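You operate a simulated robot arm through the tools that you are given. There is no shell and no other tool. Be economical: measure what you need, move in short steps, check, and stop when the job is done.

You run a simulated two-armed robot. Do the job below in one go: nothing can be reset, and whatever is moved stays where it is left.

TASK
Take the open wax tin and put it in the big bowl. Then close the tubs sideboard door. Then put one of the pieces of cheese from the dough board top on the black trivet. Then pull the cups door open. Do these in the order given.

The check looks at the end state, three seconds after you hand in, the way a careful person would. Anything else that was tipped, shoved, dropped, spilled or broken makes it a failure.

THE ROBOT
Two 7-joint arms with fingered hands on one trunk, on a base that drives. Base frame: it is fixed to the floor where the robot stands at the start and does not move with it; the origin is under the middle of the robot, x ahead of it, y to its left, z up. Units: mm, degrees, N and s.
The left shoulder is at the start at [26, 214, 1193], the right one opposite. With the tool pointing down near the work surface each hand reaches from about 100 to 340 mm from the robot's upright axis, wherever it stands, measured 20 degrees to its own side. Places, roughly: big bowl (21x21x8 cm) [3100, 2900, 400]; black trivet (17x17x2 cm) [1500, 3300, 500]; cups door [-3100, 2500, 1900]; open wax tin (9x9x3 cm) [500, 200, 800]; piece of cheese (2x5x2 cm) [3000, 2100, 900]; tubs sideboard door [2000, 5200, 400]. Payload 3.3 kg a hand.
The tool frame of a hand sits at the grasp point between the pads (the TCP): z along the fingers, y along the line on which they close. The tips reach 26 mm beyond it. The gripper opens to 132 mm. The gripper's body begins 73 mm behind the TCP. The gripper is a hand of 2 fingers: y runs from the thumb to the fingers, the wrist lies at [0, 0, -224] in the tool frame, and closing takes about 1.5 s.
Orientation is told as [roll, pitch, yaw] about the base's x, y, z axes, in that order, counted from this pose: with the fingers straight down and closing along the base's y, the tool's x points along the base's -x, its y along +y and its z along -z.

THE INTERFACE
- The arms move only by the tool apply_moves. It takes "left_steps", "right_steps" or both (then of equal length, played together; a hand with none holds still); each is a list of rows, each a list of 6 numbers: the shift along the base's x, y, z in m, then the turn, a rotation vector about the base's x, y, z in degrees. In form: [[x, y, z, rx, ry, rz], ...]. A call has 1 to 12 rows; each row is the pose to reach, as a shift and turn from the pose commanded when the call began. "left_grip" and "right_grip" are, for a hand that has rows, the closure, from 0 (fully open) to 1 (shut), set as the call begins (left out, the last holds). Rows are played at 5 a second. More than 50 mm and 8.6 degrees between two rows, or a gripper value outside its range, and nothing of the call is played. A pose out of reach is approached as far as the arm can. The call stops where the force on the tool passes 40 N (or 10 N more than at its start, if that is more) or the arm is blocked; 0.2 s more then pass. The fingers move at their own pace (about 153 mm/s each) and stop on an object; they squeeze with about 31 N. The grip force told is the motor's: it shows also when the fingers shut on nothing. Time passes only in rows, and 0.2 s behind the last, so rows that repeat a pose let the fingers close. The reply holds the time, the measured pose of the TCP, the force on the tool along the base axes, the opening and the grip force, in the units named above and with some noise, with the torque about the TCP (base axes, N m) and any sound that the robot's microphone picked up.
- Cameras (640 x 400 px; columns grow to the right, rows downward): "scene" is now at [85, 31.3, 1343.7]; the picture's right is [0.45, -0.89, 0.00], its down [-0.70, -0.35, -0.62] and it looks along [0.56, 0.28, -0.78] (base axes); focal length 288 px, centre (320, 200). "left" rides on the left gripper at [-66, -3, -99] in its tool frame; the picture's right is [0.04, -1.00, 0.00], its down [0.83, 0.03, -0.55] and it looks along [0.55, 0.02, 0.83] (tool axes); focal length 261 px, centre (320, 200). "right" rides on the right gripper at [65, -3, -99] in its tool frame; the picture's right is [0.04, 1.00, 0.00], its down [-0.83, 0.03, -0.55] and it looks along [-0.55, 0.02, 0.83] (tool axes); focal length 261 px, centre (320, 200). There is no depth. A picture from a camera that has moved, and an enlarged one, comes with that camera's place and axes in the base frame and with its lens.
- camera(camera): a new picture of that camera. The clock stands still meanwhile.
- raise_lower(by): slides the trunk up (or, below 0, down) by that many mm; the arms and the scene camera ride with it, the base frame stays. It gives what a move gives, with no picture.
- steer(legs): drives the robot by 1 to 6 legs, each [ahead, left, turn to the left] in mm, mm and degrees, along the robot's own axes; the way and the turn of a leg run together, so that a leg with both is an arc; at most 1500 mm and 180 degrees a leg. The arms and the cameras ride along, it lands a little off, and it stops where it bumps. It gives what a move gives.
- set_fingers(finger1, thumb_bend, hand): sets how far each is bent, from 0 (flat) to 1 (curled in); at 0.3 the hand is open as for a grip, at 0.7 the pads meet at the TCP. One left out holds its place. A second passes; each finger stops where it meets its share of the squeeze, and holds until it gets a number again. A gripper value or a shape takes the hand back. It gives what a move gives, with no picture; readings hold the bend of each and the force on the fingers (four entries, about 0 where the hand has none), thumb and palm.
- preshape(shape, hand): the hand has 2 fingers and takes this shape, open, in about a second: jaw (thumb against the fingers, like two jaws); tri (thumb and two fingers); tip (a fingertip pinch); poke (one finger out to press); point (the index stretched); flat (the hand flat); cup (the hand cupped); fist (a fist). The gripper value then closes the fingers along that shape, each until it touches; the sizes above hold for jaw. It gives what a move gives, with no picture.
- pan_tilt(pan, tilt): turns the head with the scene camera to pan (to the left, within 86 degrees either way) and tilt (down, from -29 to 69), counted from straight ahead of the robot. It gives what a move gives.
- zoom(camera, box): a new picture of the part [left, top, right, bottom] of that camera's present view, enlarged. The clock stands still meanwhile.
- sign_off(): hands the job in; it is judged then, once.

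Work in short steps. Places have to be worked out from the pictures, the camera data and where the tool is seen: move nearer, look again, correct. Check each grasp and each placing, and mend what went wrong. You have 165 turns and 118 pictures in all, those below and enlarged ones among them. Open the grippers and draw the arms clear of the work before you hand the job in, unless the task says otherwise; then end with one line.

The tools are called after ">>>" by a JSON object that holds its "api" and its "payload". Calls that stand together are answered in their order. apply_moves: Moves the arms, as the interface text tells. Its arguments: {"type":"object","properties":{"left_steps":{"type":"array","items":{"type":"array","items":{"type":"number"}}},"left_grip":{"type":"number"},"right_steps":{"type":"array","items":{"type":"array","items":{"type":"number"}}},"right_grip":{"type":"number"}},"required":[]} The other tools are called the same way: raise_lower (by) slides the trunk up or down; preshape (shape, hand) gives the hand a shape; set_fingers (finger1, thumb_bend, hand) moves the fingers one by one; steer (legs) drives the base; pan_tilt (pan, tilt) turns the head that bears the scene camera; camera (camera) takes a picture; zoom (camera, box) takes an enlarged picture of a part of a camera's view; sign_off () hands the job in.

At the start:

```text
clock: 0.0
left_tcp_pos: [272.6, 303.0, 1050.2]
left_tcp_rot: [-0.1, 0.0, 0.1]
left_ft_force: [-1.2, 0.2, 0.6]
left_moment: [0.02, 0.0, -0.01]
left_finger_gap: 132.2
left_finger_force: 0.0
left_shape: jaw
left_bend: [0.3, 0.3]
left_finger forces: [0.0, 0.0, 0.0, 0.1, 0.1, 0.0]
right_tcp_pos: [280.3, -35.3, 1046.1]
right_tcp_rot: [0.0, 0.0, 0.0]
right_ft_force: [0.4, -0.5, 0.0]
right_moment: [0.01, -0.01, 0.03]
right_finger_gap: 132.0
right_finger_force: 0.0
right_shape: jaw
right_bend: [0.3, 0.3]
right_finger forces: [0.0, 0.0, 0.0, 0.0, 0.0, 0.0]
trunk travel left (down, up): [-475.0, 286.0]
robot x, y, heading: [-0.4, 1.7, 0.2]
head pan, tilt: [26.9, 51.3]
```

scene: 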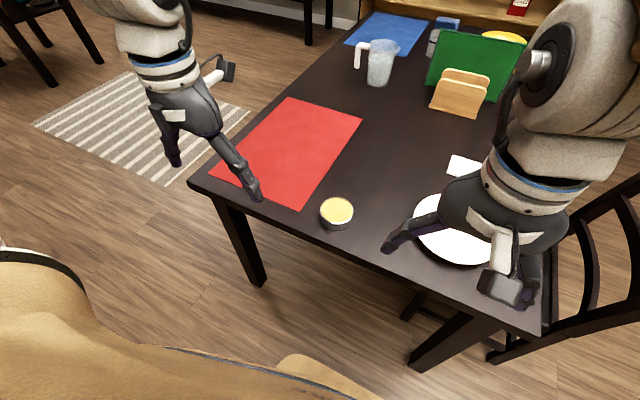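
right: 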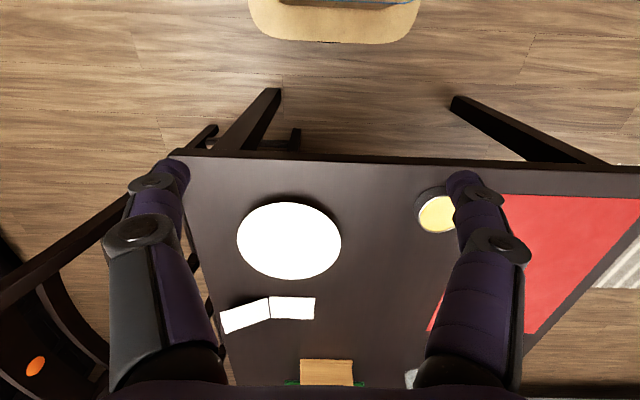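
left: 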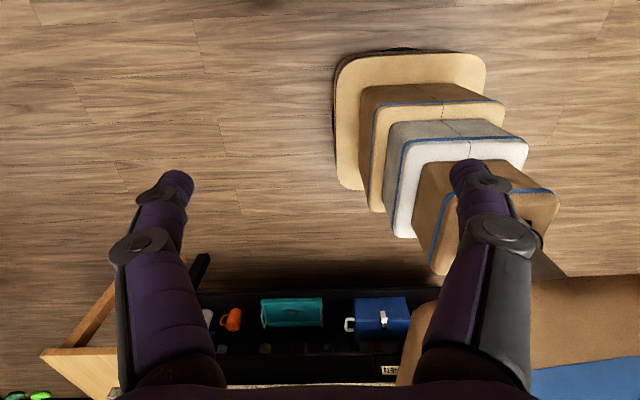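

The tin works out near (483, 183), top about z 764, with the table edge near x=410. I'll look around the room first to map the route.

>>> {"api": "pan_tilt", "payload": {"pan": 45, "tilt": 15}}

>>> {"api": "camera", "payload": {"camera": "scene"}}

>>> {"api": "pan_tilt", "payload": {"pan": 86, "tilt": 15}}

>>> {"api": "camera", "payload": {"camera": "scene"}}

```text
clock: 1.0
left_tcp_pos: [273.8, 302.8, 1050.6]
left_tcp_rot: [-0.1, 0.1, 0.1]
left_ft_force: [0.0, 0.4, -0.2]
left_moment: [0.01, -0.01, 0.01]
left_finger_gap: 132.0
left_finger_force: 0.0
left_shape: jaw
left_bend: [0.3, 0.3]
left_finger forces: [0.0, 0.0, 0.0, 0.0, 0.0, 0.0]
right_tcp_pos: [279.6, -34.7, 1046.9]
right_tcp_rot: [0.0, -0.1, -0.1]
right_ft_force: [0.0, 0.0, -0.7]
right_moment: [-0.03, -0.02, -0.02]
right_finger_gap: 131.8
right_finger_force: 0.0
right_shape: jaw
right_bend: [0.3, 0.3]
right_finger forces: [0.0, 0.0, 0.1, 0.0, 0.1, 0.1]
trunk travel left (down, up): [-475.0, 286.0]
robot x, y, heading: [-0.3, 1.6, -0.0]
head pan, tilt: [45.0, 15.0]
```

```text
114 pictures are left
camera scene: at [83.5, 63.1, 1399.1], right [0.71, -0.71, 0.0], down [-0.18, -0.18, -0.97], along [0.68, 0.68, -0.26], focal length 288 px, centre (320, 200)
```

scene: 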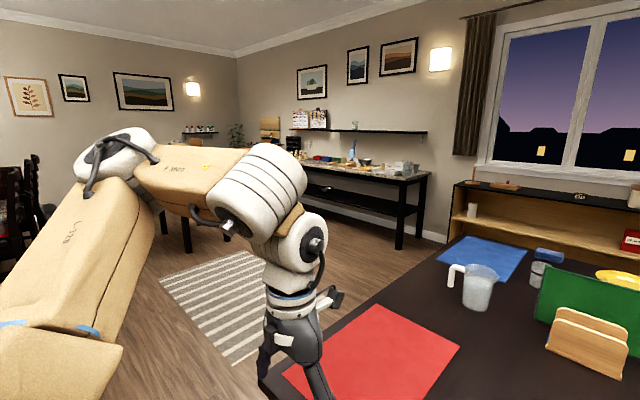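

```text
clock: 2.1
left_tcp_pos: [272.9, 302.4, 1051.9]
left_tcp_rot: [-0.1, 0.0, 0.2]
left_ft_force: [0.5, 0.4, 0.6]
left_moment: [0.03, -0.03, -0.01]
left_finger_gap: 131.9
left_finger_force: 0.2
left_shape: jaw
left_bend: [0.3, 0.3]
left_finger forces: [0.1, 0.1, 0.1, 0.0, 0.0, 0.0]
right_tcp_pos: [281.0, -34.6, 1046.0]
right_tcp_rot: [0.1, 0.0, 0.1]
right_ft_force: [-0.6, 0.3, 0.3]
right_moment: [-0.01, 0.01, 0.02]
right_finger_gap: 131.8
right_finger_force: 0.0
right_shape: jaw
right_bend: [0.3, 0.3]
right_finger forces: [0.1, 0.1, 0.0, 0.0, 0.0, 0.1]
trunk travel left (down, up): [-475.0, 286.0]
robot x, y, heading: [3.1, -2.0, 0.3]
head pan, tilt: [85.9, 15.0]
```

```text
113 pictures are left
camera scene: at [24.1, 90.2, 1399.2], right [1.0, -0.07, 0.0], down [-0.02, -0.26, -0.97], along [0.07, 0.96, -0.26], focal length 288 px, centre (320, 200)
```

scene: 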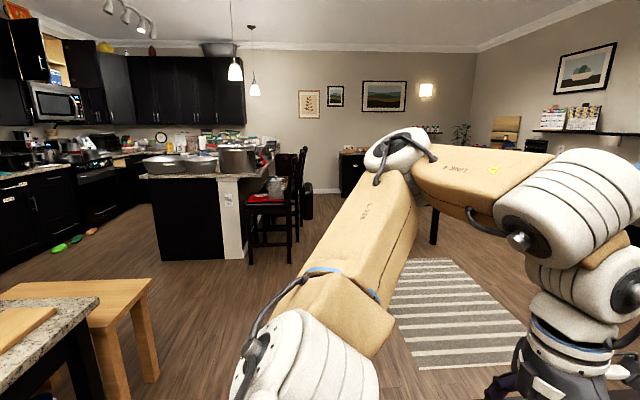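

The floor between here and the side tables is open. Driving toward the tin so it falls in the left hand's zone, then looking down at it.

>>> {"api": "steer", "payload": {"legs": [[200, 85, 0]]}}

>>> {"api": "pan_tilt", "payload": {"pan": 15, "tilt": 60}}

>>> {"api": "camera", "payload": {"camera": "scene"}}

>>> {"api": "camera", "payload": {"camera": "left"}}

```text
clock: 3.8
left_tcp_pos: [473.3, 390.1, 1050.6]
left_tcp_rot: [-0.1, 0.1, 0.1]
left_ft_force: [-0.4, -0.3, 0.7]
left_moment: [-0.04, 0.04, 0.0]
left_finger_gap: 132.0
left_finger_force: 0.1
left_shape: jaw
left_bend: [0.3, 0.3]
left_finger forces: [0.0, 0.1, 0.0, 0.0, 0.0, 0.0]
right_tcp_pos: [480.6, 51.6, 1047.2]
right_tcp_rot: [-0.1, 0.1, 0.0]
right_ft_force: [0.2, 0.9, 0.0]
right_moment: [-0.03, 0.0, 0.01]
right_finger_gap: 131.8
right_finger_force: 0.0
right_shape: jaw
right_bend: [0.3, 0.3]
right_finger forces: [0.0, 0.1, 0.0, 0.0, 0.0, 0.0]
trunk travel left (down, up): [-475.0, 286.0]
robot x, y, heading: [200.2, 85.6, 0.1]
head pan, tilt: [85.9, 15.0]
```

```text
clock: 5.2
left_tcp_pos: [472.3, 387.6, 1050.5]
left_tcp_rot: [-0.1, 0.1, 0.1]
left_ft_force: [-0.3, -0.6, 0.9]
left_moment: [-0.02, -0.04, -0.02]
left_finger_gap: 131.7
left_finger_force: 0.1
left_shape: jaw
left_bend: [0.3, 0.3]
left_finger forces: [0.0, 0.1, 0.0, 0.0, 0.0, 0.0]
right_tcp_pos: [479.5, 50.2, 1048.0]
right_tcp_rot: [0.1, -0.1, 0.0]
right_ft_force: [-0.1, 0.4, -0.7]
right_moment: [0.0, -0.03, 0.01]
right_finger_gap: 131.8
right_finger_force: 0.1
right_shape: jaw
right_bend: [0.3, 0.3]
right_finger forces: [0.0, 0.0, 0.0, 0.0, 0.0, 0.0]
trunk travel left (down, up): [-475.0, 286.0]
robot x, y, heading: [195.3, 86.3, 0.0]
head pan, tilt: [15.0, 60.0]
```

```text
112 pictures are left
camera scene: at [280.5, 99.2, 1332.9], right [0.26, -0.97, 0.0], down [-0.84, -0.23, -0.5], along [0.48, 0.13, -0.87], focal length 288 px, centre (320, 200)
```

scene: 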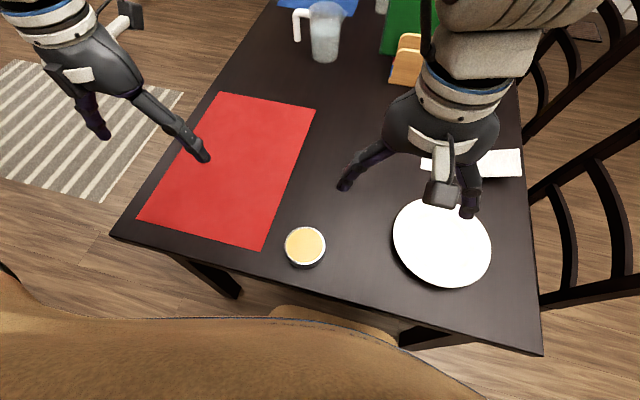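

```text
111 pictures are left
camera left: at [538.2, 385.7, 1151.0], right [-0.04, -1.0, 0.0], down [-0.83, 0.03, 0.55], along [-0.55, 0.02, -0.83], focal length 261 px, centre (320, 200)
```

left: 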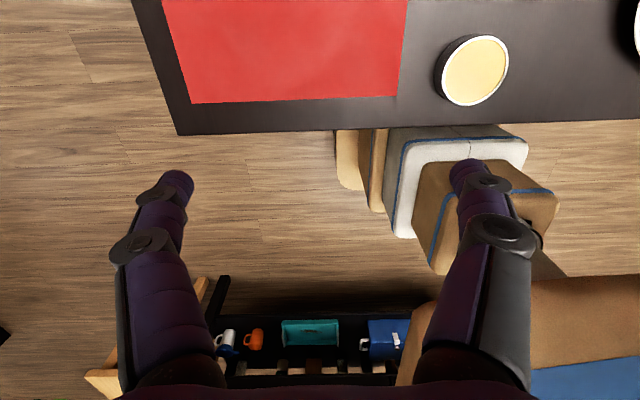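

Tin centre agrees from both cameras at about (482, 183), top z≈763. I move the right hand out of the way and bring the left hand above the tin.

>>> {"api": "apply_moves", "payload": {"left_steps": [[0.002, -0.034, -0.02, 0, 0, 0], [0.004, -0.068, -0.04, 0, 0, 0], [0.006, -0.102, -0.06, 0, 0, 0], [0.008, -0.137, -0.08, 0, 0, 0], [0.01, -0.171, -0.1, 0, 0, 0], [0.01, -0.205, -0.12, 0, 0, 0], [0.01, -0.205, -0.15, 0, 0, 0]], "right_steps": [[-0.01, -0.03, 0.01, 0, 0, 0], [-0.02, -0.06, 0.02, 0, 0, 0], [-0.03, -0.09, 0.03, 0, 0, 0], [-0.04, -0.12, 0.04, 0, 0, 0], [-0.05, -0.15, 0.05, 0, 0, 0], [-0.06, -0.16, 0.06, 0, 0, 0], [-0.06, -0.16, 0.06, 0, 0, 0]], "left_grip": 0}}

>>> {"api": "camera", "payload": {"camera": "left"}}

>>> {"api": "camera", "payload": {"camera": "scene"}}

```text
clock: 6.8
left_tcp_pos: [482.7, 183.3, 902.1]
left_tcp_rot: [-0.2, 0.1, 0.0]
left_ft_force: [0.0, 0.8, 0.0]
left_moment: [0.01, -0.03, 0.0]
left_finger_gap: 131.9
left_finger_force: 0.0
left_shape: jaw
left_bend: [0.3, 0.3]
left_finger forces: [0.0, 0.0, 0.0, 0.1, 0.0, 0.1]
right_tcp_pos: [417.6, -108.8, 1105.7]
right_tcp_rot: [0.0, 0.1, 0.1]
right_ft_force: [1.0, -0.2, -0.4]
right_moment: [0.0, -0.01, 0.01]
right_finger_gap: 131.8
right_finger_force: 0.0
right_shape: jaw
right_bend: [0.3, 0.3]
right_finger forces: [0.0, 0.0, 0.0, 0.0, 0.1, 0.0]
trunk travel left (down, up): [-475.0, 286.0]
robot x, y, heading: [199.5, 85.1, 0.0]
head pan, tilt: [15.0, 60.0]
```

```text
110 pictures are left
camera left: at [549.6, 181.2, 1002.0], right [-0.04, -1.0, 0.0], down [-0.83, 0.03, 0.55], along [-0.55, 0.02, -0.83], focal length 261 px, centre (320, 200)
```

left: 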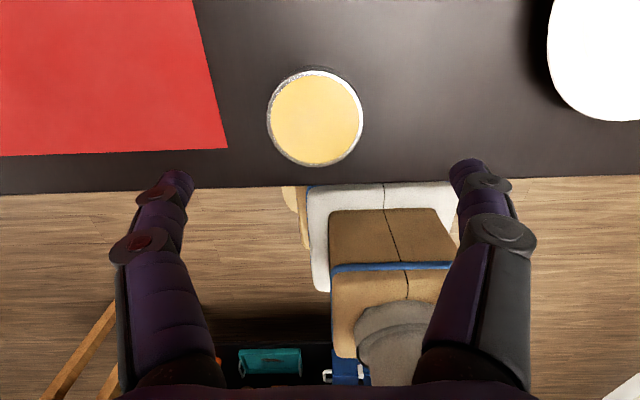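

```text
109 pictures are left
camera scene: at [281.0, 99.6, 1332.8], right [0.26, -0.97, 0.0], down [-0.84, -0.22, -0.5], along [0.48, 0.13, -0.87], focal length 288 px, centre (320, 200)
```

scene: 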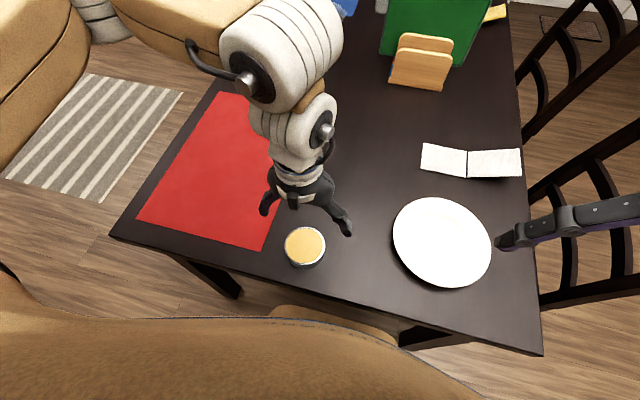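

Tin seen at about (481, 187). I descend to TCP z≈767 in steps.

>>> {"api": "apply_moves", "payload": {"left_steps": [[-0.001, 0.004, -0.04, 0, 0, 0], [-0.001, 0.004, -0.08, 0, 0, 0], [-0.001, 0.004, -0.11, 0, 0, 0], [-0.001, 0.004, -0.125, 0, 0, 0], [-0.001, 0.004, -0.135, 0, 0, 0]]}}

>>> {"api": "camera", "payload": {"camera": "left"}}

>>> {"api": "zoom", "payload": {"camera": "scene", "box": [220, 150, 420, 300]}}

```text
clock: 8.0
left_tcp_pos: [482.7, 186.2, 772.2]
left_tcp_rot: [-0.3, -0.1, 0.0]
left_ft_force: [-5.6, 3.6, 25.7]
left_moment: [-0.34, 0.15, 0.02]
left_finger_gap: 132.1
left_finger_force: 0.0
left_shape: jaw
left_bend: [0.28, 0.29]
left_finger forces: [10.5, 0.1, 0.0, 0.1, 15.7, 0.1]
right_tcp_pos: [416.4, -108.9, 1107.1]
right_tcp_rot: [-0.1, 0.0, 0.1]
right_ft_force: [-0.1, -0.1, 0.6]
right_moment: [-0.01, -0.02, 0.01]
right_finger_gap: 132.0
right_finger_force: 0.0
right_shape: jaw
right_bend: [0.3, 0.3]
right_finger forces: [0.0, 0.0, 0.0, 0.0, 0.1, 0.1]
trunk travel left (down, up): [-475.0, 286.0]
robot x, y, heading: [200.4, 80.7, -0.1]
head pan, tilt: [15.0, 60.0]
stopped in row 5 (left hand): the force on the tool passed its limit at 51 N (the readings are from after the stop); the commanded pose is now the measured one
```

```text
108 pictures are left
camera left: at [548.6, 184.1, 872.4], right [-0.04, -1.0, 0.01], down [-0.83, 0.04, 0.55], along [-0.55, 0.02, -0.83], focal length 261 px, centre (320, 200)
```

left: 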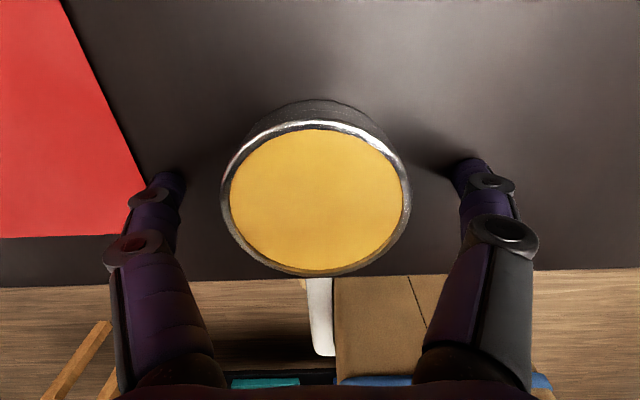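

```text
2.67 times, centred on (320, 225) of scene
camera zoom: at [279.4, 99.2, 1333.3], right [0.26, -0.97, 0.0], down [-0.84, -0.22, -0.5], along [0.48, 0.13, -0.87], focal length 768 px, centre (320, 133)
```

zoom: 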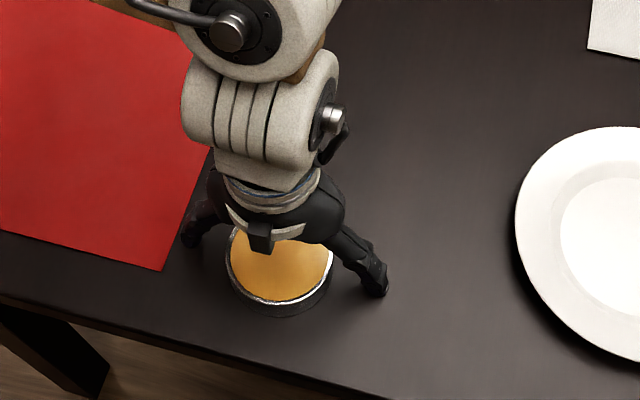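

Both fingertips touched the table at TCP z≈772, so the table is near z 746. I raise 10 mm and close on the tin.

>>> {"api": "apply_moves", "payload": {"left_steps": [[0, 0.002, 0.01, 0, 0, 0]]}}

>>> {"api": "apply_moves", "payload": {"left_grip": 1, "left_steps": [[0, 0, 0, 0, 0, 0], [0, 0, 0, 0, 0, 0], [0, 0, 0, 0, 0, 0], [0, 0, 0, 0, 0, 0], [0, 0, 0, 0, 0, 0], [0, 0, 0, 0, 0, 0], [0, 0, 0, 0, 0, 0]]}}

>>> {"api": "camera", "payload": {"camera": "left"}}

```text
clock: 8.4
left_tcp_pos: [482.7, 189.1, 779.2]
left_tcp_rot: [-0.3, -0.1, 0.1]
left_ft_force: [0.4, -0.3, -0.4]
left_moment: [0.0, 0.02, -0.01]
left_finger_gap: 132.3
left_finger_force: 0.0
left_shape: jaw
left_bend: [0.3, 0.3]
left_finger forces: [0.0, 0.1, 0.1, 0.1, 0.1, 0.0]
right_tcp_pos: [417.4, -108.6, 1106.3]
right_tcp_rot: [0.0, 0.0, 0.0]
right_ft_force: [0.9, -0.6, -0.3]
right_moment: [0.03, -0.01, -0.01]
right_finger_gap: 131.9
right_finger_force: 0.1
right_shape: jaw
right_bend: [0.3, 0.3]
right_finger forces: [0.0, 0.0, 0.1, 0.1, 0.0, 0.0]
trunk travel left (down, up): [-475.0, 286.0]
robot x, y, heading: [199.1, 85.1, 0.1]
head pan, tilt: [15.0, 60.0]
```

```text
clock: 10.0
left_tcp_pos: [483.7, 189.2, 781.1]
left_tcp_rot: [-0.3, -0.2, 0.1]
left_ft_force: [0.3, 1.3, 0.2]
left_moment: [-0.01, -0.01, 0.03]
left_finger_gap: 76.7
left_finger_force: 31.0
left_shape: jaw
left_bend: [0.72, 0.71]
left_finger forces: [27.0, 0.1, 0.0, 0.1, 27.0, 0.1]
right_tcp_pos: [417.9, -109.4, 1106.1]
right_tcp_rot: [0.0, 0.0, 0.0]
right_ft_force: [-0.1, -0.8, 0.3]
right_moment: [-0.02, -0.01, -0.01]
right_finger_gap: 131.7
right_finger_force: 0.0
right_shape: jaw
right_bend: [0.3, 0.3]
right_finger forces: [0.0, 0.0, 0.0, 0.1, 0.1, 0.1]
trunk travel left (down, up): [-475.0, 286.0]
robot x, y, heading: [201.9, 82.4, 0.1]
head pan, tilt: [15.0, 60.0]
```

```text
106 pictures are left
camera left: at [549.0, 186.8, 881.0], right [-0.04, -1.0, 0.01], down [-0.83, 0.04, 0.55], along [-0.55, 0.02, -0.83], focal length 261 px, centre (320, 200)
```

left: 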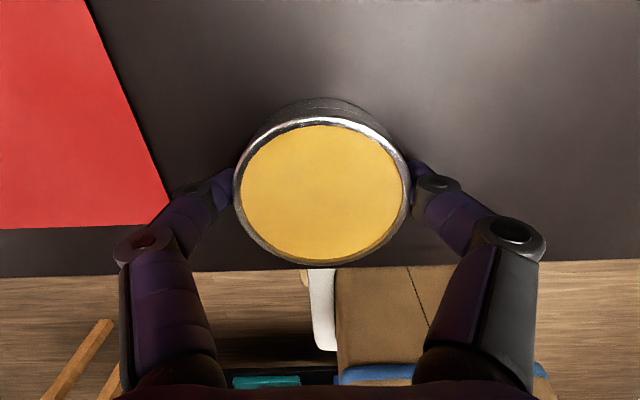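

Gripped with 31 N. Lift gently and check.

>>> {"api": "apply_moves", "payload": {"left_steps": [[0, 0, 0.015, 0, 0, 0], [0, 0, 0.03, 0, 0, 0], [0, 0, 0.05, 0, 0, 0], [0, 0, 0.08, 0, 0, 0], [0, 0, 0.12, 0, 0, 0]]}}

>>> {"api": "camera", "payload": {"camera": "left"}}

>>> {"api": "camera", "payload": {"camera": "scene"}}

```text
clock: 11.2
left_tcp_pos: [483.1, 188.8, 903.3]
left_tcp_rot: [-0.3, -0.1, 0.1]
left_ft_force: [0.4, 0.1, -2.6]
left_moment: [0.0, 0.01, 0.0]
left_finger_gap: 76.4
left_finger_force: 31.0
left_shape: jaw
left_bend: [0.72, 0.71]
left_finger forces: [27.0, 0.0, 0.0, 0.1, 27.0, 0.0]
right_tcp_pos: [418.0, -110.1, 1107.6]
right_tcp_rot: [0.0, 0.0, -0.1]
right_ft_force: [0.5, -0.6, -0.3]
right_moment: [0.0, 0.0, 0.01]
right_finger_gap: 131.8
right_finger_force: 0.0
right_shape: jaw
right_bend: [0.3, 0.3]
right_finger forces: [0.1, 0.0, 0.0, 0.0, 0.0, 0.0]
trunk travel left (down, up): [-475.0, 286.0]
robot x, y, heading: [198.5, 87.1, 0.1]
head pan, tilt: [15.0, 60.0]
```

```text
105 pictures are left
camera left: at [548.7, 186.1, 1002.7], right [-0.04, -1.0, 0.01], down [-0.83, 0.04, 0.55], along [-0.55, 0.02, -0.83], focal length 261 px, centre (320, 200)
```

left: 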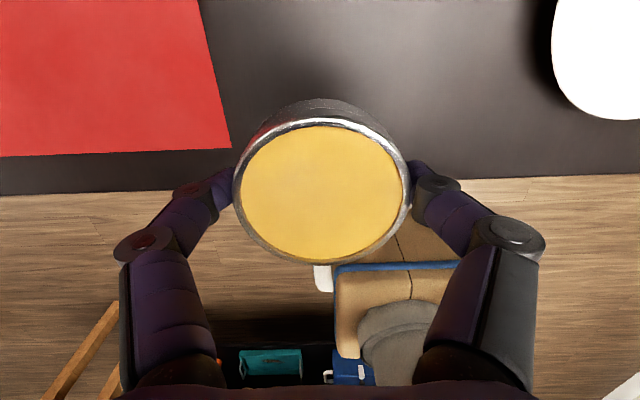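

```text
104 pictures are left
camera scene: at [280.1, 98.9, 1332.9], right [0.26, -0.97, 0.0], down [-0.84, -0.22, -0.5], along [0.48, 0.13, -0.87], focal length 288 px, centre (320, 200)
```

scene: 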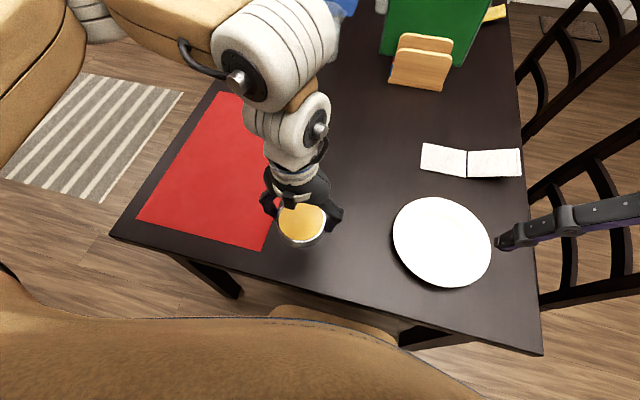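

The tin is held level. I back off to the start x, then slide left past the table and look ahead toward the side table.

>>> {"api": "steer", "payload": {"legs": [[-230, 0, 0], [0, 1300, 0]]}}

>>> {"api": "pan_tilt", "payload": {"pan": 25, "tilt": 15}}

>>> {"api": "camera", "payload": {"camera": "scene"}}

```text
clock: 19.2
left_tcp_pos: [253.9, 1522.9, 902.2]
left_tcp_rot: [-0.4, -0.1, -0.2]
left_ft_force: [0.2, 0.5, -2.4]
left_moment: [-0.02, 0.0, -0.01]
left_finger_gap: 76.5
left_finger_force: 31.2
left_shape: jaw
left_bend: [0.72, 0.71]
left_finger forces: [26.9, 0.0, 0.0, 0.0, 26.8, 0.0]
right_tcp_pos: [188.5, 1223.9, 1106.4]
right_tcp_rot: [0.0, 0.0, -0.3]
right_ft_force: [-0.3, -0.9, -0.2]
right_moment: [-0.01, 0.02, 0.0]
right_finger_gap: 132.0
right_finger_force: 0.0
right_shape: jaw
right_bend: [0.3, 0.3]
right_finger forces: [0.0, 0.1, 0.0, 0.0, 0.0, 0.0]
trunk travel left (down, up): [-475.0, 286.0]
robot x, y, heading: [-32.1, 1423.1, -0.2]
head pan, tilt: [15.0, 60.0]
```

```text
clock: 20.4
left_tcp_pos: [252.2, 1522.3, 902.2]
left_tcp_rot: [-0.3, -0.1, -0.1]
left_ft_force: [0.1, 0.1, -2.3]
left_moment: [0.0, -0.04, -0.02]
left_finger_gap: 76.2
left_finger_force: 31.8
left_shape: jaw
left_bend: [0.72, 0.71]
left_finger forces: [26.9, 0.0, 0.0, 0.1, 26.9, 0.0]
right_tcp_pos: [186.7, 1223.9, 1106.7]
right_tcp_rot: [0.1, 0.0, -0.2]
right_ft_force: [-0.2, -0.6, 1.3]
right_moment: [0.01, -0.01, 0.02]
right_finger_gap: 132.1
right_finger_force: 0.0
right_shape: jaw
right_bend: [0.3, 0.3]
right_finger forces: [0.0, 0.0, 0.0, 0.1, 0.1, 0.0]
trunk travel left (down, up): [-475.0, 286.0]
robot x, y, heading: [-28.1, 1417.2, -0.4]
head pan, tilt: [25.0, 15.0]
```

```text
103 pictures are left
camera scene: at [71.3, 1455.5, 1399.1], right [0.42, -0.91, 0.0], down [-0.24, -0.11, -0.97], along [0.88, 0.4, -0.26], focal length 288 px, centre (320, 200)
```

scene: 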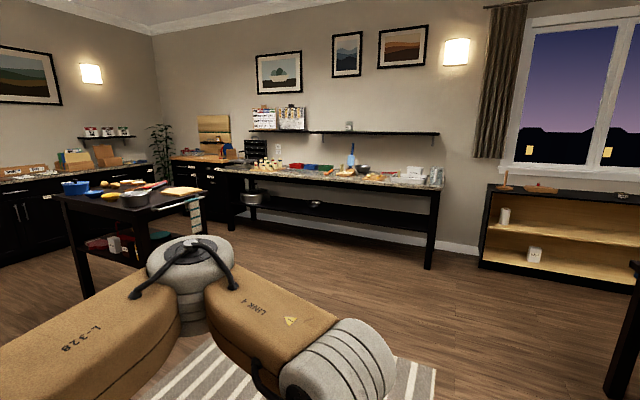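

Two bowl-like things are on the lower shelf; zooming to tell them apart.

>>> {"api": "zoom", "payload": {"camera": "scene", "box": [220, 130, 450, 275]}}

>>> {"api": "zoom", "payload": {"camera": "scene", "box": [0, 110, 240, 260]}}

```text
2.76 times, centred on (335, 202) of scene
camera zoom: at [71.3, 1455.5, 1399.1], right [0.42, -0.91, 0.0], down [-0.24, -0.11, -0.97], along [0.88, 0.4, -0.26], focal length 794 px, centre (279, 193)
```

zoom: 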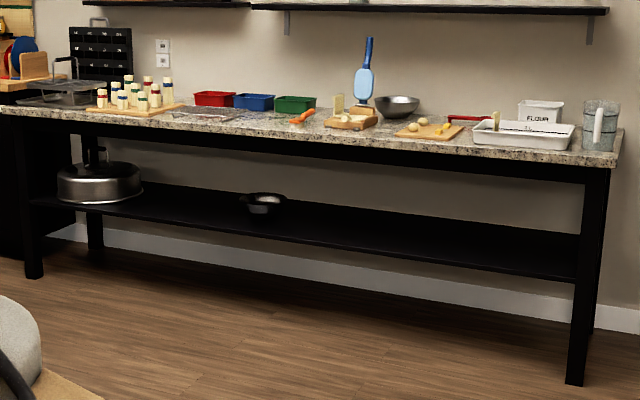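

```text
2.67 times, centred on (120, 185) of scene
camera zoom: at [71.3, 1455.5, 1399.1], right [0.42, -0.91, 0.0], down [-0.24, -0.11, -0.97], along [0.88, 0.4, -0.26], focal length 768 px, centre (853, 240)
```

zoom: 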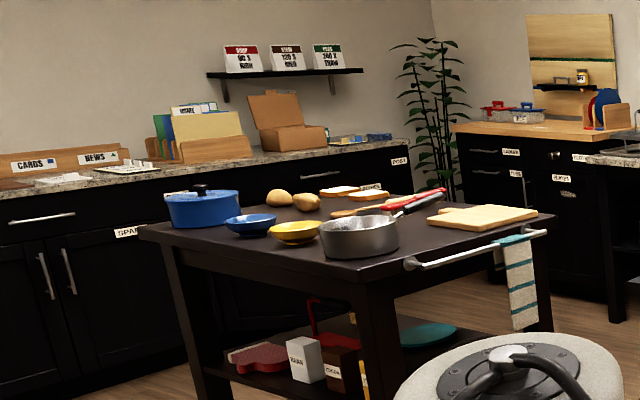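

The big bowl sits on the low shelf of the side table, under the counter (~325 mm headroom), so a straight-down hand won't fit. I'll set the tin back on the dining table and regrasp it with the hand pitched forward.

>>> {"api": "steer", "payload": {"legs": [[0, -1330, 0], [230, 0, 0]]}}

>>> {"api": "pan_tilt", "payload": {"pan": 15, "tilt": 60}}

>>> {"api": "camera", "payload": {"camera": "scene"}}

```text
clock: 28.5
left_tcp_pos: [474.5, 160.7, 902.5]
left_tcp_rot: [-0.4, 0.0, -0.6]
left_ft_force: [0.3, -0.6, -2.1]
left_moment: [-0.01, 0.0, 0.01]
left_finger_gap: 76.2
left_finger_force: 31.0
left_shape: jaw
left_bend: [0.72, 0.71]
left_finger forces: [26.9, 0.0, 0.0, 0.0, 27.0, 0.0]
right_tcp_pos: [406.0, -135.2, 1106.5]
right_tcp_rot: [0.0, 0.2, -0.9]
right_ft_force: [0.1, 0.0, 0.4]
right_moment: [0.04, 0.01, 0.03]
right_finger_gap: 132.0
right_finger_force: 0.0
right_shape: jaw
right_bend: [0.3, 0.3]
right_finger forces: [0.1, 0.1, 0.1, 0.1, 0.0, 0.0]
trunk travel left (down, up): [-475.0, 286.0]
robot x, y, heading: [186.7, 59.5, -0.8]
head pan, tilt: [25.0, 15.0]
```

```text
clock: 29.6
left_tcp_pos: [474.0, 161.2, 902.0]
left_tcp_rot: [-0.4, -0.1, -0.7]
left_ft_force: [0.8, -0.1, -1.8]
left_moment: [0.01, -0.05, -0.02]
left_finger_gap: 76.3
left_finger_force: 31.4
left_shape: jaw
left_bend: [0.72, 0.71]
left_finger forces: [26.7, 0.0, 0.1, 0.0, 26.9, 0.0]
right_tcp_pos: [404.0, -135.6, 1107.6]
right_tcp_rot: [0.0, 0.0, -0.7]
right_ft_force: [-0.4, -0.1, 0.1]
right_moment: [0.03, -0.04, 0.0]
right_finger_gap: 131.7
right_finger_force: 0.1
right_shape: jaw
right_bend: [0.3, 0.3]
right_finger forces: [0.1, 0.1, 0.0, 0.1, 0.1, 0.0]
trunk travel left (down, up): [-475.0, 286.0]
robot x, y, heading: [188.7, 65.5, -0.7]
head pan, tilt: [15.0, 60.0]
```

```text
100 pictures are left
camera scene: at [270.4, 74.7, 1333.0], right [0.25, -0.97, 0.0], down [-0.84, -0.21, -0.5], along [0.49, 0.12, -0.87], focal length 288 px, centre (320, 200)
```

scene: 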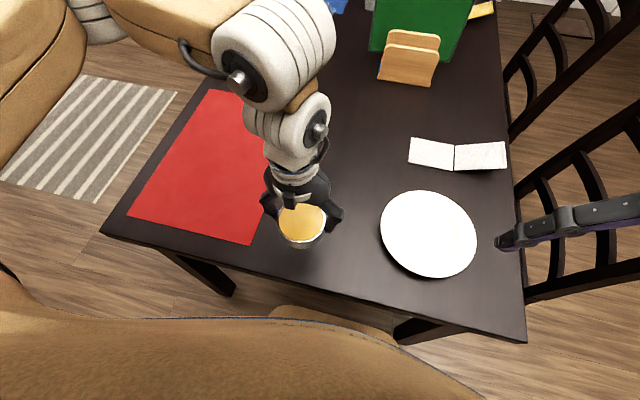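

The spot below is free table. Lower to the picking height and release.

>>> {"api": "apply_moves", "payload": {"left_steps": [[0, 0, -0.04, 0, 0, 0], [0, 0, -0.08, 0, 0, 0], [0, 0, -0.105, 0, 0, 0], [0, 0, -0.114, 0, 0, 0], [0, 0, -0.12, 0, 0, 0], [0, 0, -0.121, 0, 0, 0]]}}

>>> {"api": "apply_moves", "payload": {"left_grip": 0, "left_steps": [[0, 0, 0, 0, 0, 0], [0, 0, 0, 0, 0, 0], [0, 0, 0, 0, 0, 0], [0, 0, 0, 0, 0, 0], [0, 0, 0, 0, 0, 0], [0, 0, 0.04, 0, 0, 0], [0, 0, 0.09, 0, 0, 0], [0, 0, 0.13, 0, 0, 0]]}}

>>> {"api": "camera", "payload": {"camera": "left"}}

```text
clock: 31.0
left_tcp_pos: [474.3, 160.8, 780.5]
left_tcp_rot: [-0.4, -0.2, -0.8]
left_ft_force: [-0.3, -0.7, -1.9]
left_moment: [0.01, -0.05, 0.0]
left_finger_gap: 76.3
left_finger_force: 31.4
left_shape: jaw
left_bend: [0.72, 0.71]
left_finger forces: [26.9, 0.0, 0.1, 0.0, 27.0, 0.0]
right_tcp_pos: [405.5, -135.9, 1105.8]
right_tcp_rot: [-0.1, 0.0, -0.9]
right_ft_force: [-0.1, 0.1, 0.2]
right_moment: [-0.02, -0.03, -0.03]
right_finger_gap: 131.7
right_finger_force: 0.0
right_shape: jaw
right_bend: [0.3, 0.3]
right_finger forces: [0.1, 0.0, 0.0, 0.1, 0.0, 0.1]
trunk travel left (down, up): [-475.0, 286.0]
robot x, y, heading: [186.8, 64.8, -0.8]
head pan, tilt: [15.0, 60.0]
```

```text
clock: 32.8
left_tcp_pos: [474.1, 163.5, 912.4]
left_tcp_rot: [-0.3, -0.1, -0.7]
left_ft_force: [-0.1, 0.5, 0.1]
left_moment: [0.0, -0.02, 0.01]
left_finger_gap: 131.8
left_finger_force: 0.2
left_shape: jaw
left_bend: [0.3, 0.3]
left_finger forces: [0.0, 0.0, 0.0, 0.0, 0.0, 0.1]
right_tcp_pos: [405.5, -135.5, 1106.8]
right_tcp_rot: [0.1, 0.1, -0.8]
right_ft_force: [-0.4, 1.0, 0.2]
right_moment: [0.0, -0.02, -0.01]
right_finger_gap: 131.8
right_finger_force: 0.1
right_shape: jaw
right_bend: [0.3, 0.3]
right_finger forces: [0.0, 0.0, 0.1, 0.1, 0.1, 0.1]
trunk travel left (down, up): [-475.0, 286.0]
robot x, y, heading: [187.8, 61.2, -0.6]
head pan, tilt: [15.0, 60.0]
```

```text
99 pictures are left
camera left: at [541.1, 159.0, 1011.8], right [-0.05, -1.0, 0.01], down [-0.83, 0.05, 0.55], along [-0.55, 0.03, -0.83], focal length 261 px, centre (320, 200)
```

left: 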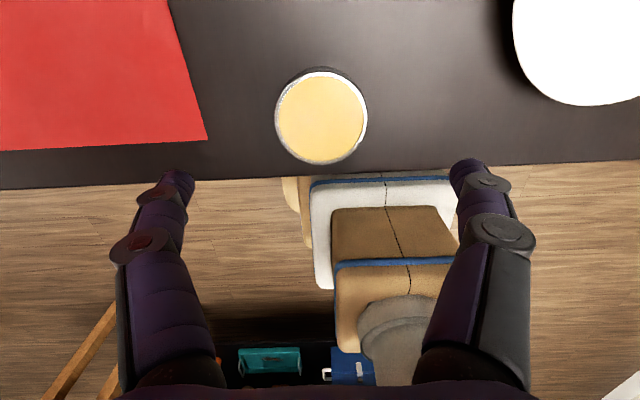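

Tin stands upright at about (474, 161). I back the base off ~190 mm, then pitch the left hand forward 60° while moving it back over the tin at height.

>>> {"api": "steer", "payload": {"legs": [[-190, 0, 0.7]]}}

>>> {"api": "apply_moves", "payload": {"left_steps": [[0.02, 0, 0, 0, -7.5, 0], [0.04, 0, 0, 0, -15, 0], [0.06, 0, 0, 0, -22.5, 0], [0.08, 0, 0, 0, -30, 0], [0.1, 0, 0, 0, -37.5, 0], [0.12, 0, 0, 0, -45, 0], [0.14, 0, 0, 0, -52.5, 0], [0.16, 0, 0, 0, -60, 0]]}}

>>> {"api": "camera", "payload": {"camera": "left"}}

>>> {"api": "camera", "payload": {"camera": "scene"}}

```text
clock: 34.3
left_tcp_pos: [281.6, 167.1, 912.3]
left_tcp_rot: [-0.4, -0.2, 0.1]
left_ft_force: [-0.8, 0.3, -0.4]
left_moment: [0.01, 0.03, 0.01]
left_finger_gap: 132.0
left_finger_force: 0.0
left_shape: jaw
left_bend: [0.3, 0.3]
left_finger forces: [0.0, 0.1, 0.1, 0.1, 0.0, 0.1]
right_tcp_pos: [215.2, -131.2, 1106.8]
right_tcp_rot: [0.0, 0.0, 0.2]
right_ft_force: [-0.8, -0.5, 0.5]
right_moment: [0.0, -0.03, -0.01]
right_finger_gap: 131.8
right_finger_force: 0.3
right_shape: jaw
right_bend: [0.3, 0.3]
right_finger forces: [0.1, 0.1, 0.0, 0.0, 0.1, 0.0]
trunk travel left (down, up): [-475.0, 286.0]
robot x, y, heading: [-3.3, 60.2, 0.1]
head pan, tilt: [15.0, 60.0]
```

```text
clock: 36.1
left_tcp_pos: [456.7, 189.7, 915.7]
left_tcp_rot: [-3.5, -60.1, 6.2]
left_ft_force: [0.1, 0.3, 0.0]
left_moment: [0.01, -0.03, 0.02]
left_finger_gap: 131.7
left_finger_force: 0.1
left_shape: jaw
left_bend: [0.3, 0.3]
left_finger forces: [0.0, 0.0, 0.0, 0.0, 0.0, 0.0]
left hand out of reach, approached as far as the arm can: row 8
right_tcp_pos: [217.6, -129.8, 1106.3]
right_tcp_rot: [0.0, 0.1, 0.0]
right_ft_force: [0.5, 0.5, 1.0]
right_moment: [-0.03, 0.03, 0.01]
right_finger_gap: 131.9
right_finger_force: 0.1
right_shape: jaw
right_bend: [0.3, 0.3]
right_finger forces: [0.1, 0.1, 0.1, 0.1, 0.0, 0.0]
trunk travel left (down, up): [-475.0, 286.0]
robot x, y, heading: [-7.5, 64.0, 0.3]
head pan, tilt: [15.0, 60.0]
```

```text
98 pictures are left
camera left: at [404.4, 186.2, 1024.1], right [0.04, -1.0, -0.01], down [-0.89, -0.03, -0.45], along [0.45, 0.02, -0.89], focal length 261 px, centre (320, 200)
```

left: 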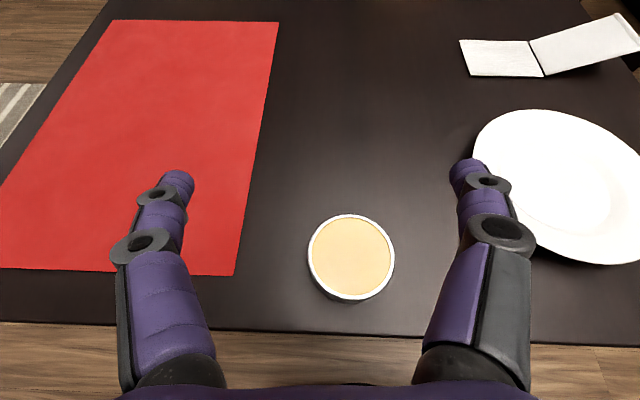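

```text
97 pictures are left
camera scene: at [80.0, 78.1, 1332.8], right [0.26, -0.97, 0.0], down [-0.84, -0.23, -0.5], along [0.48, 0.13, -0.87], focal length 288 px, centre (320, 200)
```

scene: 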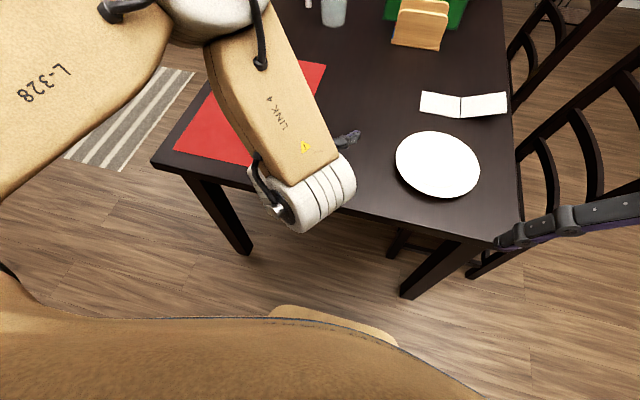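

At the folded pose the wrist hits a limit; extending farther with a lower shoulder should help. I raise the hand, back the base 130 mm and lower the trunk 150 mm.

>>> {"api": "apply_moves", "payload": {"left_steps": [[0, -0.005, 0.04, 0, 0, 0], [0.0, -0.01, 0.08, 0, 0, 0], [0.0, -0.015, 0.12, 0, 0, 0]]}}

>>> {"api": "steer", "payload": {"legs": [[-130, 0, 0]]}}

>>> {"api": "raise_lower", "payload": {"by": -150}}

```text
clock: 36.9
left_tcp_pos: [443.1, 153.4, 1032.9]
left_tcp_rot: [-0.6, -60.2, 0.0]
left_ft_force: [-0.9, 0.5, -0.2]
left_moment: [-0.03, 0.02, -0.01]
left_finger_gap: 131.9
left_finger_force: 0.1
left_shape: jaw
left_bend: [0.3, 0.3]
left_finger forces: [0.1, 0.0, 0.1, 0.0, 0.1, 0.0]
right_tcp_pos: [215.9, -131.6, 1106.6]
right_tcp_rot: [-0.1, 0.0, 0.1]
right_ft_force: [0.0, 0.4, -0.5]
right_moment: [-0.03, -0.01, 0.01]
right_finger_gap: 131.8
right_finger_force: 0.1
right_shape: jaw
right_bend: [0.3, 0.3]
right_finger forces: [0.0, 0.0, 0.0, 0.1, 0.1, 0.1]
trunk travel left (down, up): [-475.0, 286.0]
robot x, y, heading: [-2.0, 62.5, 0.0]
head pan, tilt: [15.0, 60.0]
```

```text
clock: 38.2
left_tcp_pos: [314.1, 155.9, 1033.9]
left_tcp_rot: [-0.6, -60.2, 0.4]
left_ft_force: [0.0, 0.5, 0.0]
left_moment: [-0.01, -0.05, -0.02]
left_finger_gap: 132.0
left_finger_force: 0.1
left_shape: jaw
left_bend: [0.3, 0.3]
left_finger forces: [0.0, 0.1, 0.1, 0.0, 0.1, 0.0]
right_tcp_pos: [84.9, -132.7, 1106.2]
right_tcp_rot: [0.0, 0.0, 0.1]
right_ft_force: [-0.1, 0.5, 0.3]
right_moment: [0.01, -0.04, -0.02]
right_finger_gap: 131.9
right_finger_force: 0.1
right_shape: jaw
right_bend: [0.3, 0.3]
right_finger forces: [0.0, 0.0, 0.0, 0.1, 0.0, 0.0]
trunk travel left (down, up): [-475.0, 286.0]
robot x, y, heading: [-133.7, 62.6, 0.3]
head pan, tilt: [15.0, 60.0]
```

```text
clock: 40.0
left_tcp_pos: [318.2, 161.2, 883.3]
left_tcp_rot: [-2.0, -59.8, 2.6]
left_ft_force: [0.4, -1.0, -0.3]
left_moment: [0.03, -0.01, 0.0]
left_finger_gap: 132.1
left_finger_force: 0.0
left_shape: jaw
left_bend: [0.3, 0.3]
left_finger forces: [0.1, 0.0, 0.0, 0.1, 0.0, 0.0]
right_tcp_pos: [87.2, -130.5, 957.1]
right_tcp_rot: [-0.1, 0.0, 0.1]
right_ft_force: [6.2, -0.4, -2.7]
right_moment: [0.06, 0.58, 0.05]
right_finger_gap: 131.9
right_finger_force: 0.0
right_shape: jaw
right_bend: [0.3, 0.3]
right_finger forces: [0.0, 0.0, 0.0, 0.0, 0.0, 0.0]
trunk travel left (down, up): [-325.0, 436.0]
robot x, y, heading: [-132.8, 62.4, 0.0]
head pan, tilt: [15.0, 60.0]
```

Hand is clear of the table edge; the right hand shows a small 6 N reading, so I also check its view. Move the left hand forward over the tin.

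>>> {"api": "apply_moves", "payload": {"left_steps": [[0.036, 0, 0, 0, 0, 0], [0.072, 0, 0, 0, 0, 0], [0.108, 0, 0, 0, 0, 0], [0.145, 0, 0, 0, 0, 0]]}}

>>> {"api": "camera", "payload": {"camera": "left"}}

>>> {"api": "camera", "payload": {"camera": "right"}}

```text
clock: 41.0
left_tcp_pos: [463.0, 155.9, 882.7]
left_tcp_rot: [-0.7, -60.1, 0.4]
left_ft_force: [-0.1, -0.5, 0.5]
left_moment: [-0.02, 0.03, 0.01]
left_finger_gap: 131.9
left_finger_force: 0.0
left_shape: jaw
left_bend: [0.3, 0.3]
left_finger forces: [0.0, 0.0, 0.0, 0.1, 0.1, 0.0]
right_tcp_pos: [88.2, -131.9, 956.7]
right_tcp_rot: [0.0, 0.1, 0.1]
right_ft_force: [8.9, -0.4, -3.0]
right_moment: [0.0, 0.82, 0.02]
right_finger_gap: 131.6
right_finger_force: 0.1
right_shape: jaw
right_bend: [0.3, 0.3]
right_finger forces: [0.0, 0.1, 0.0, 0.0, 0.0, 0.1]
trunk travel left (down, up): [-325.0, 436.0]
robot x, y, heading: [-130.5, 61.7, 0.1]
head pan, tilt: [15.0, 60.0]
```

```text
96 pictures are left
camera left: at [409.4, 154.3, 989.0], right [-0.02, -1.0, -0.03], down [-0.89, 0.04, -0.45], along [0.45, 0.02, -0.89], focal length 261 px, centre (320, 200)
```

left: 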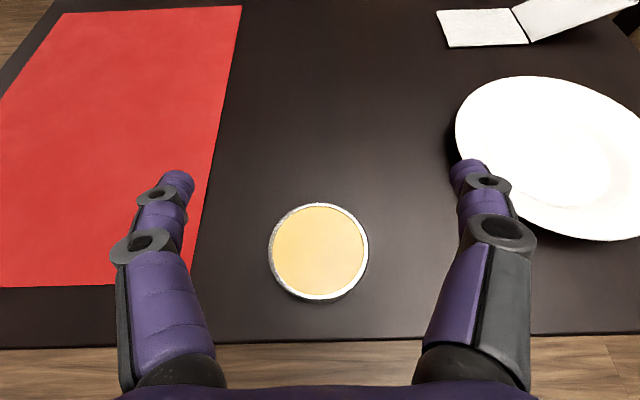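

```text
95 pictures are left
camera right: at [23.8, -133.7, 1055.2], right [-0.04, 1.0, 0.0], down [0.83, 0.04, 0.55], along [0.55, 0.02, -0.83], focal length 261 px, centre (320, 200)
```

right: 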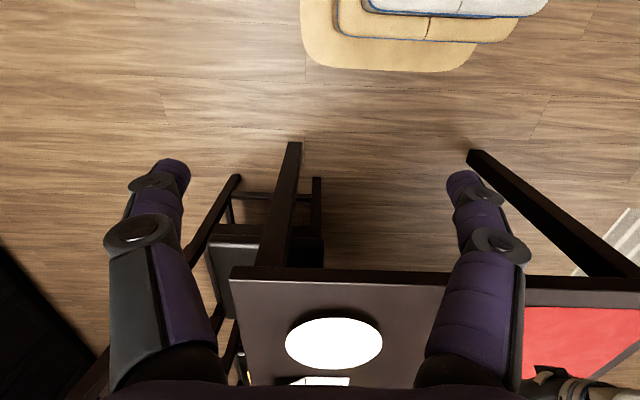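

Tin appears at about (474, 161) still. The right arm's reading may mean its elbow is touching something; I look to the right.

>>> {"api": "pan_tilt", "payload": {"pan": -75, "tilt": 30}}

>>> {"api": "camera", "payload": {"camera": "scene"}}

```text
clock: 42.6
left_tcp_pos: [460.9, 157.2, 882.4]
left_tcp_rot: [-0.7, -60.1, 0.4]
left_ft_force: [-1.0, -0.4, 1.4]
left_moment: [0.02, -0.05, 0.0]
left_finger_gap: 132.2
left_finger_force: 0.0
left_shape: jaw
left_bend: [0.3, 0.3]
left_finger forces: [0.0, 0.1, 0.0, 0.0, 0.1, 0.1]
right_tcp_pos: [86.9, -129.8, 957.0]
right_tcp_rot: [0.0, 0.0, 0.1]
right_ft_force: [11.9, 0.5, 0.0]
right_moment: [-0.01, 1.34, 0.05]
right_finger_gap: 131.7
right_finger_force: 0.1
right_shape: jaw
right_bend: [0.3, 0.3]
right_finger forces: [0.0, 0.0, 0.1, 0.1, 0.0, 0.0]
trunk travel left (down, up): [-325.0, 436.0]
robot x, y, heading: [-132.6, 61.2, 0.2]
head pan, tilt: [-75.0, 30.0]
```

```text
94 pictures are left
camera scene: at [-70.8, -27.8, 1223.9], right [-0.97, -0.26, 0.0], down [-0.13, 0.48, -0.87], along [0.23, -0.84, -0.5], focal length 288 px, centre (320, 200)
```

scene: 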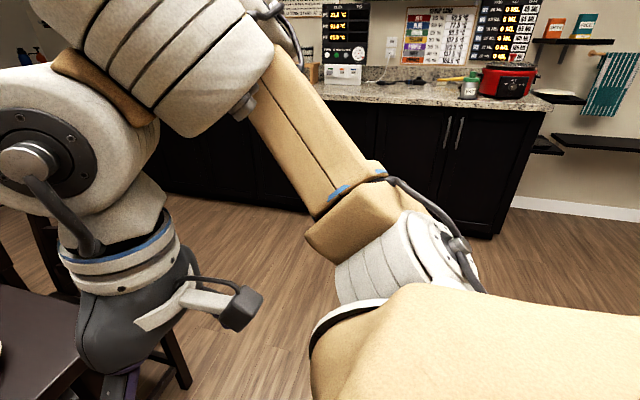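

Nothing visible is near the right arm; likely it's just tightly folded. I ease the right hand forward and up a bit.

>>> {"api": "apply_moves", "payload": {"right_steps": [[0.03, 0, 0.02, 0, 0, 0], [0.06, 0, 0.04, 0, 0, 0], [0.09, 0, 0.06, 0, 0, 0]]}}

```text
clock: 43.4
left_tcp_pos: [461.7, 157.7, 881.3]
left_tcp_rot: [-0.7, -60.1, 0.3]
left_ft_force: [-0.4, 0.1, -0.4]
left_moment: [0.02, -0.02, -0.01]
left_finger_gap: 132.1
left_finger_force: 0.0
left_shape: jaw
left_bend: [0.3, 0.3]
left_finger forces: [0.1, 0.0, 0.0, 0.0, 0.0, 0.1]
right_tcp_pos: [177.8, -130.2, 1015.4]
right_tcp_rot: [0.0, 0.0, 0.1]
right_ft_force: [0.3, 0.4, 0.7]
right_moment: [0.0, 0.02, -0.02]
right_finger_gap: 131.5
right_finger_force: 0.1
right_shape: jaw
right_bend: [0.3, 0.3]
right_finger forces: [0.0, 0.0, 0.0, 0.1, 0.0, 0.0]
trunk travel left (down, up): [-325.0, 436.0]
robot x, y, heading: [-131.4, 66.9, 0.1]
head pan, tilt: [-75.0, 30.0]
```

Force gone. Now descend the pitched hand around the tin to TCP z≈773.

>>> {"api": "apply_moves", "payload": {"left_steps": [[0.001, 0.003, -0.04, 0, 0, 0], [0.001, 0.003, -0.07, 0, 0, 0], [0.001, 0.003, -0.095, 0, 0, 0], [0.001, 0.003, -0.107, 0, 0, 0]]}}

>>> {"api": "camera", "payload": {"camera": "left"}}

```text
clock: 44.4
left_tcp_pos: [461.6, 159.2, 775.2]
left_tcp_rot: [-0.6, -60.1, 0.2]
left_ft_force: [0.1, -0.3, 0.3]
left_moment: [-0.01, -0.01, 0.01]
left_finger_gap: 132.1
left_finger_force: 0.0
left_shape: jaw
left_bend: [0.3, 0.3]
left_finger forces: [0.1, 0.1, 0.0, 0.1, 0.1, 0.0]
right_tcp_pos: [178.5, -131.1, 1015.9]
right_tcp_rot: [0.1, 0.1, 0.1]
right_ft_force: [-0.2, 0.1, -0.3]
right_moment: [-0.01, 0.01, -0.01]
right_finger_gap: 132.2
right_finger_force: 0.1
right_shape: jaw
right_bend: [0.3, 0.3]
right_finger forces: [0.0, 0.0, 0.0, 0.0, 0.1, 0.0]
trunk travel left (down, up): [-325.0, 436.0]
robot x, y, heading: [-130.0, 59.7, 0.2]
head pan, tilt: [-75.0, 30.0]
```

```text
93 pictures are left
camera left: at [410.0, 156.5, 881.9], right [-0.02, -1.0, -0.03], down [-0.89, 0.03, -0.45], along [0.45, 0.02, -0.89], focal length 261 px, centre (320, 200)
```

left: 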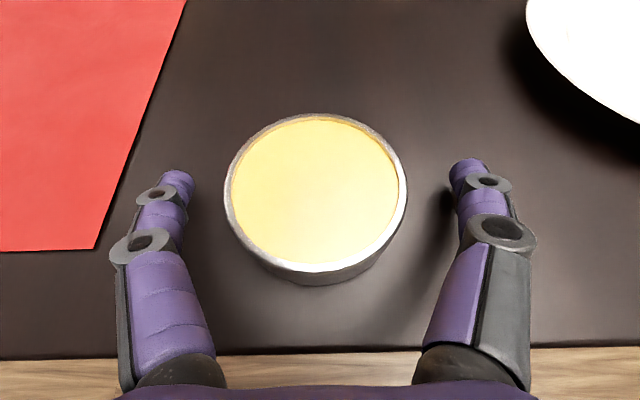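

The fingertips land ~25 mm beyond the TCP, so I pull back 12 mm to meet the tin's widest line, then close.

>>> {"api": "apply_moves", "payload": {"left_steps": [[-0.012, 0.001, 0.0, 0, 0, 0]]}}

>>> {"api": "apply_moves", "payload": {"left_grip": 1, "left_steps": [[0, 0, 0, 0, 0, 0], [0, 0, 0, 0, 0, 0], [0, 0, 0, 0, 0, 0], [0, 0, 0, 0, 0, 0], [0, 0, 0, 0, 0, 0], [0, 0, 0, 0, 0, 0], [0, 0, 0, 0, 0, 0]]}}

>>> {"api": "camera", "payload": {"camera": "left"}}

```text
clock: 44.8
left_tcp_pos: [450.9, 159.9, 775.9]
left_tcp_rot: [-0.7, -60.2, 0.3]
left_ft_force: [-0.9, 0.0, 0.1]
left_moment: [0.0, -0.01, 0.01]
left_finger_gap: 132.1
left_finger_force: 0.0
left_shape: jaw
left_bend: [0.3, 0.3]
left_finger forces: [0.0, 0.1, 0.0, 0.1, 0.0, 0.1]
right_tcp_pos: [178.8, -131.0, 1015.9]
right_tcp_rot: [0.0, 0.0, 0.1]
right_ft_force: [0.2, -0.6, 0.4]
right_moment: [0.0, -0.03, -0.01]
right_finger_gap: 131.7
right_finger_force: 0.1
right_shape: jaw
right_bend: [0.3, 0.3]
right_finger forces: [0.0, 0.0, 0.0, 0.0, 0.0, 0.0]
trunk travel left (down, up): [-325.0, 436.0]
robot x, y, heading: [-134.1, 61.3, -0.1]
head pan, tilt: [-75.0, 30.0]
```

```text
clock: 46.4
left_tcp_pos: [450.8, 159.3, 775.9]
left_tcp_rot: [-0.6, -60.1, 0.3]
left_ft_force: [-0.3, 0.9, 1.0]
left_moment: [0.02, 0.0, -0.02]
left_finger_gap: 75.1
left_finger_force: 31.2
left_shape: jaw
left_bend: [0.71, 0.7]
left_finger forces: [26.9, 0.0, 0.0, 0.0, 26.8, 0.1]
right_tcp_pos: [179.1, -130.2, 1016.5]
right_tcp_rot: [0.0, 0.1, 0.2]
right_ft_force: [0.1, -0.4, 0.9]
right_moment: [0.0, 0.0, -0.01]
right_finger_gap: 131.6
right_finger_force: 0.0
right_shape: jaw
right_bend: [0.3, 0.3]
right_finger forces: [0.0, 0.0, 0.0, 0.1, 0.1, 0.0]
trunk travel left (down, up): [-325.0, 436.0]
robot x, y, heading: [-135.2, 64.9, 0.2]
head pan, tilt: [-75.0, 30.0]
```

```text
92 pictures are left
camera left: at [398.7, 157.2, 882.3], right [-0.02, -1.0, -0.03], down [-0.89, 0.03, -0.45], along [0.45, 0.02, -0.89], focal length 261 px, centre (320, 200)
```

left: 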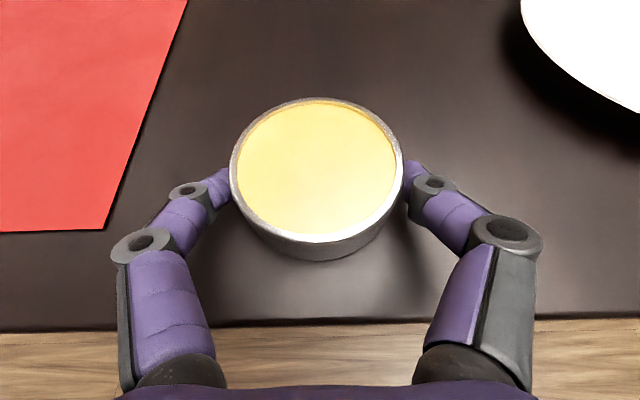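

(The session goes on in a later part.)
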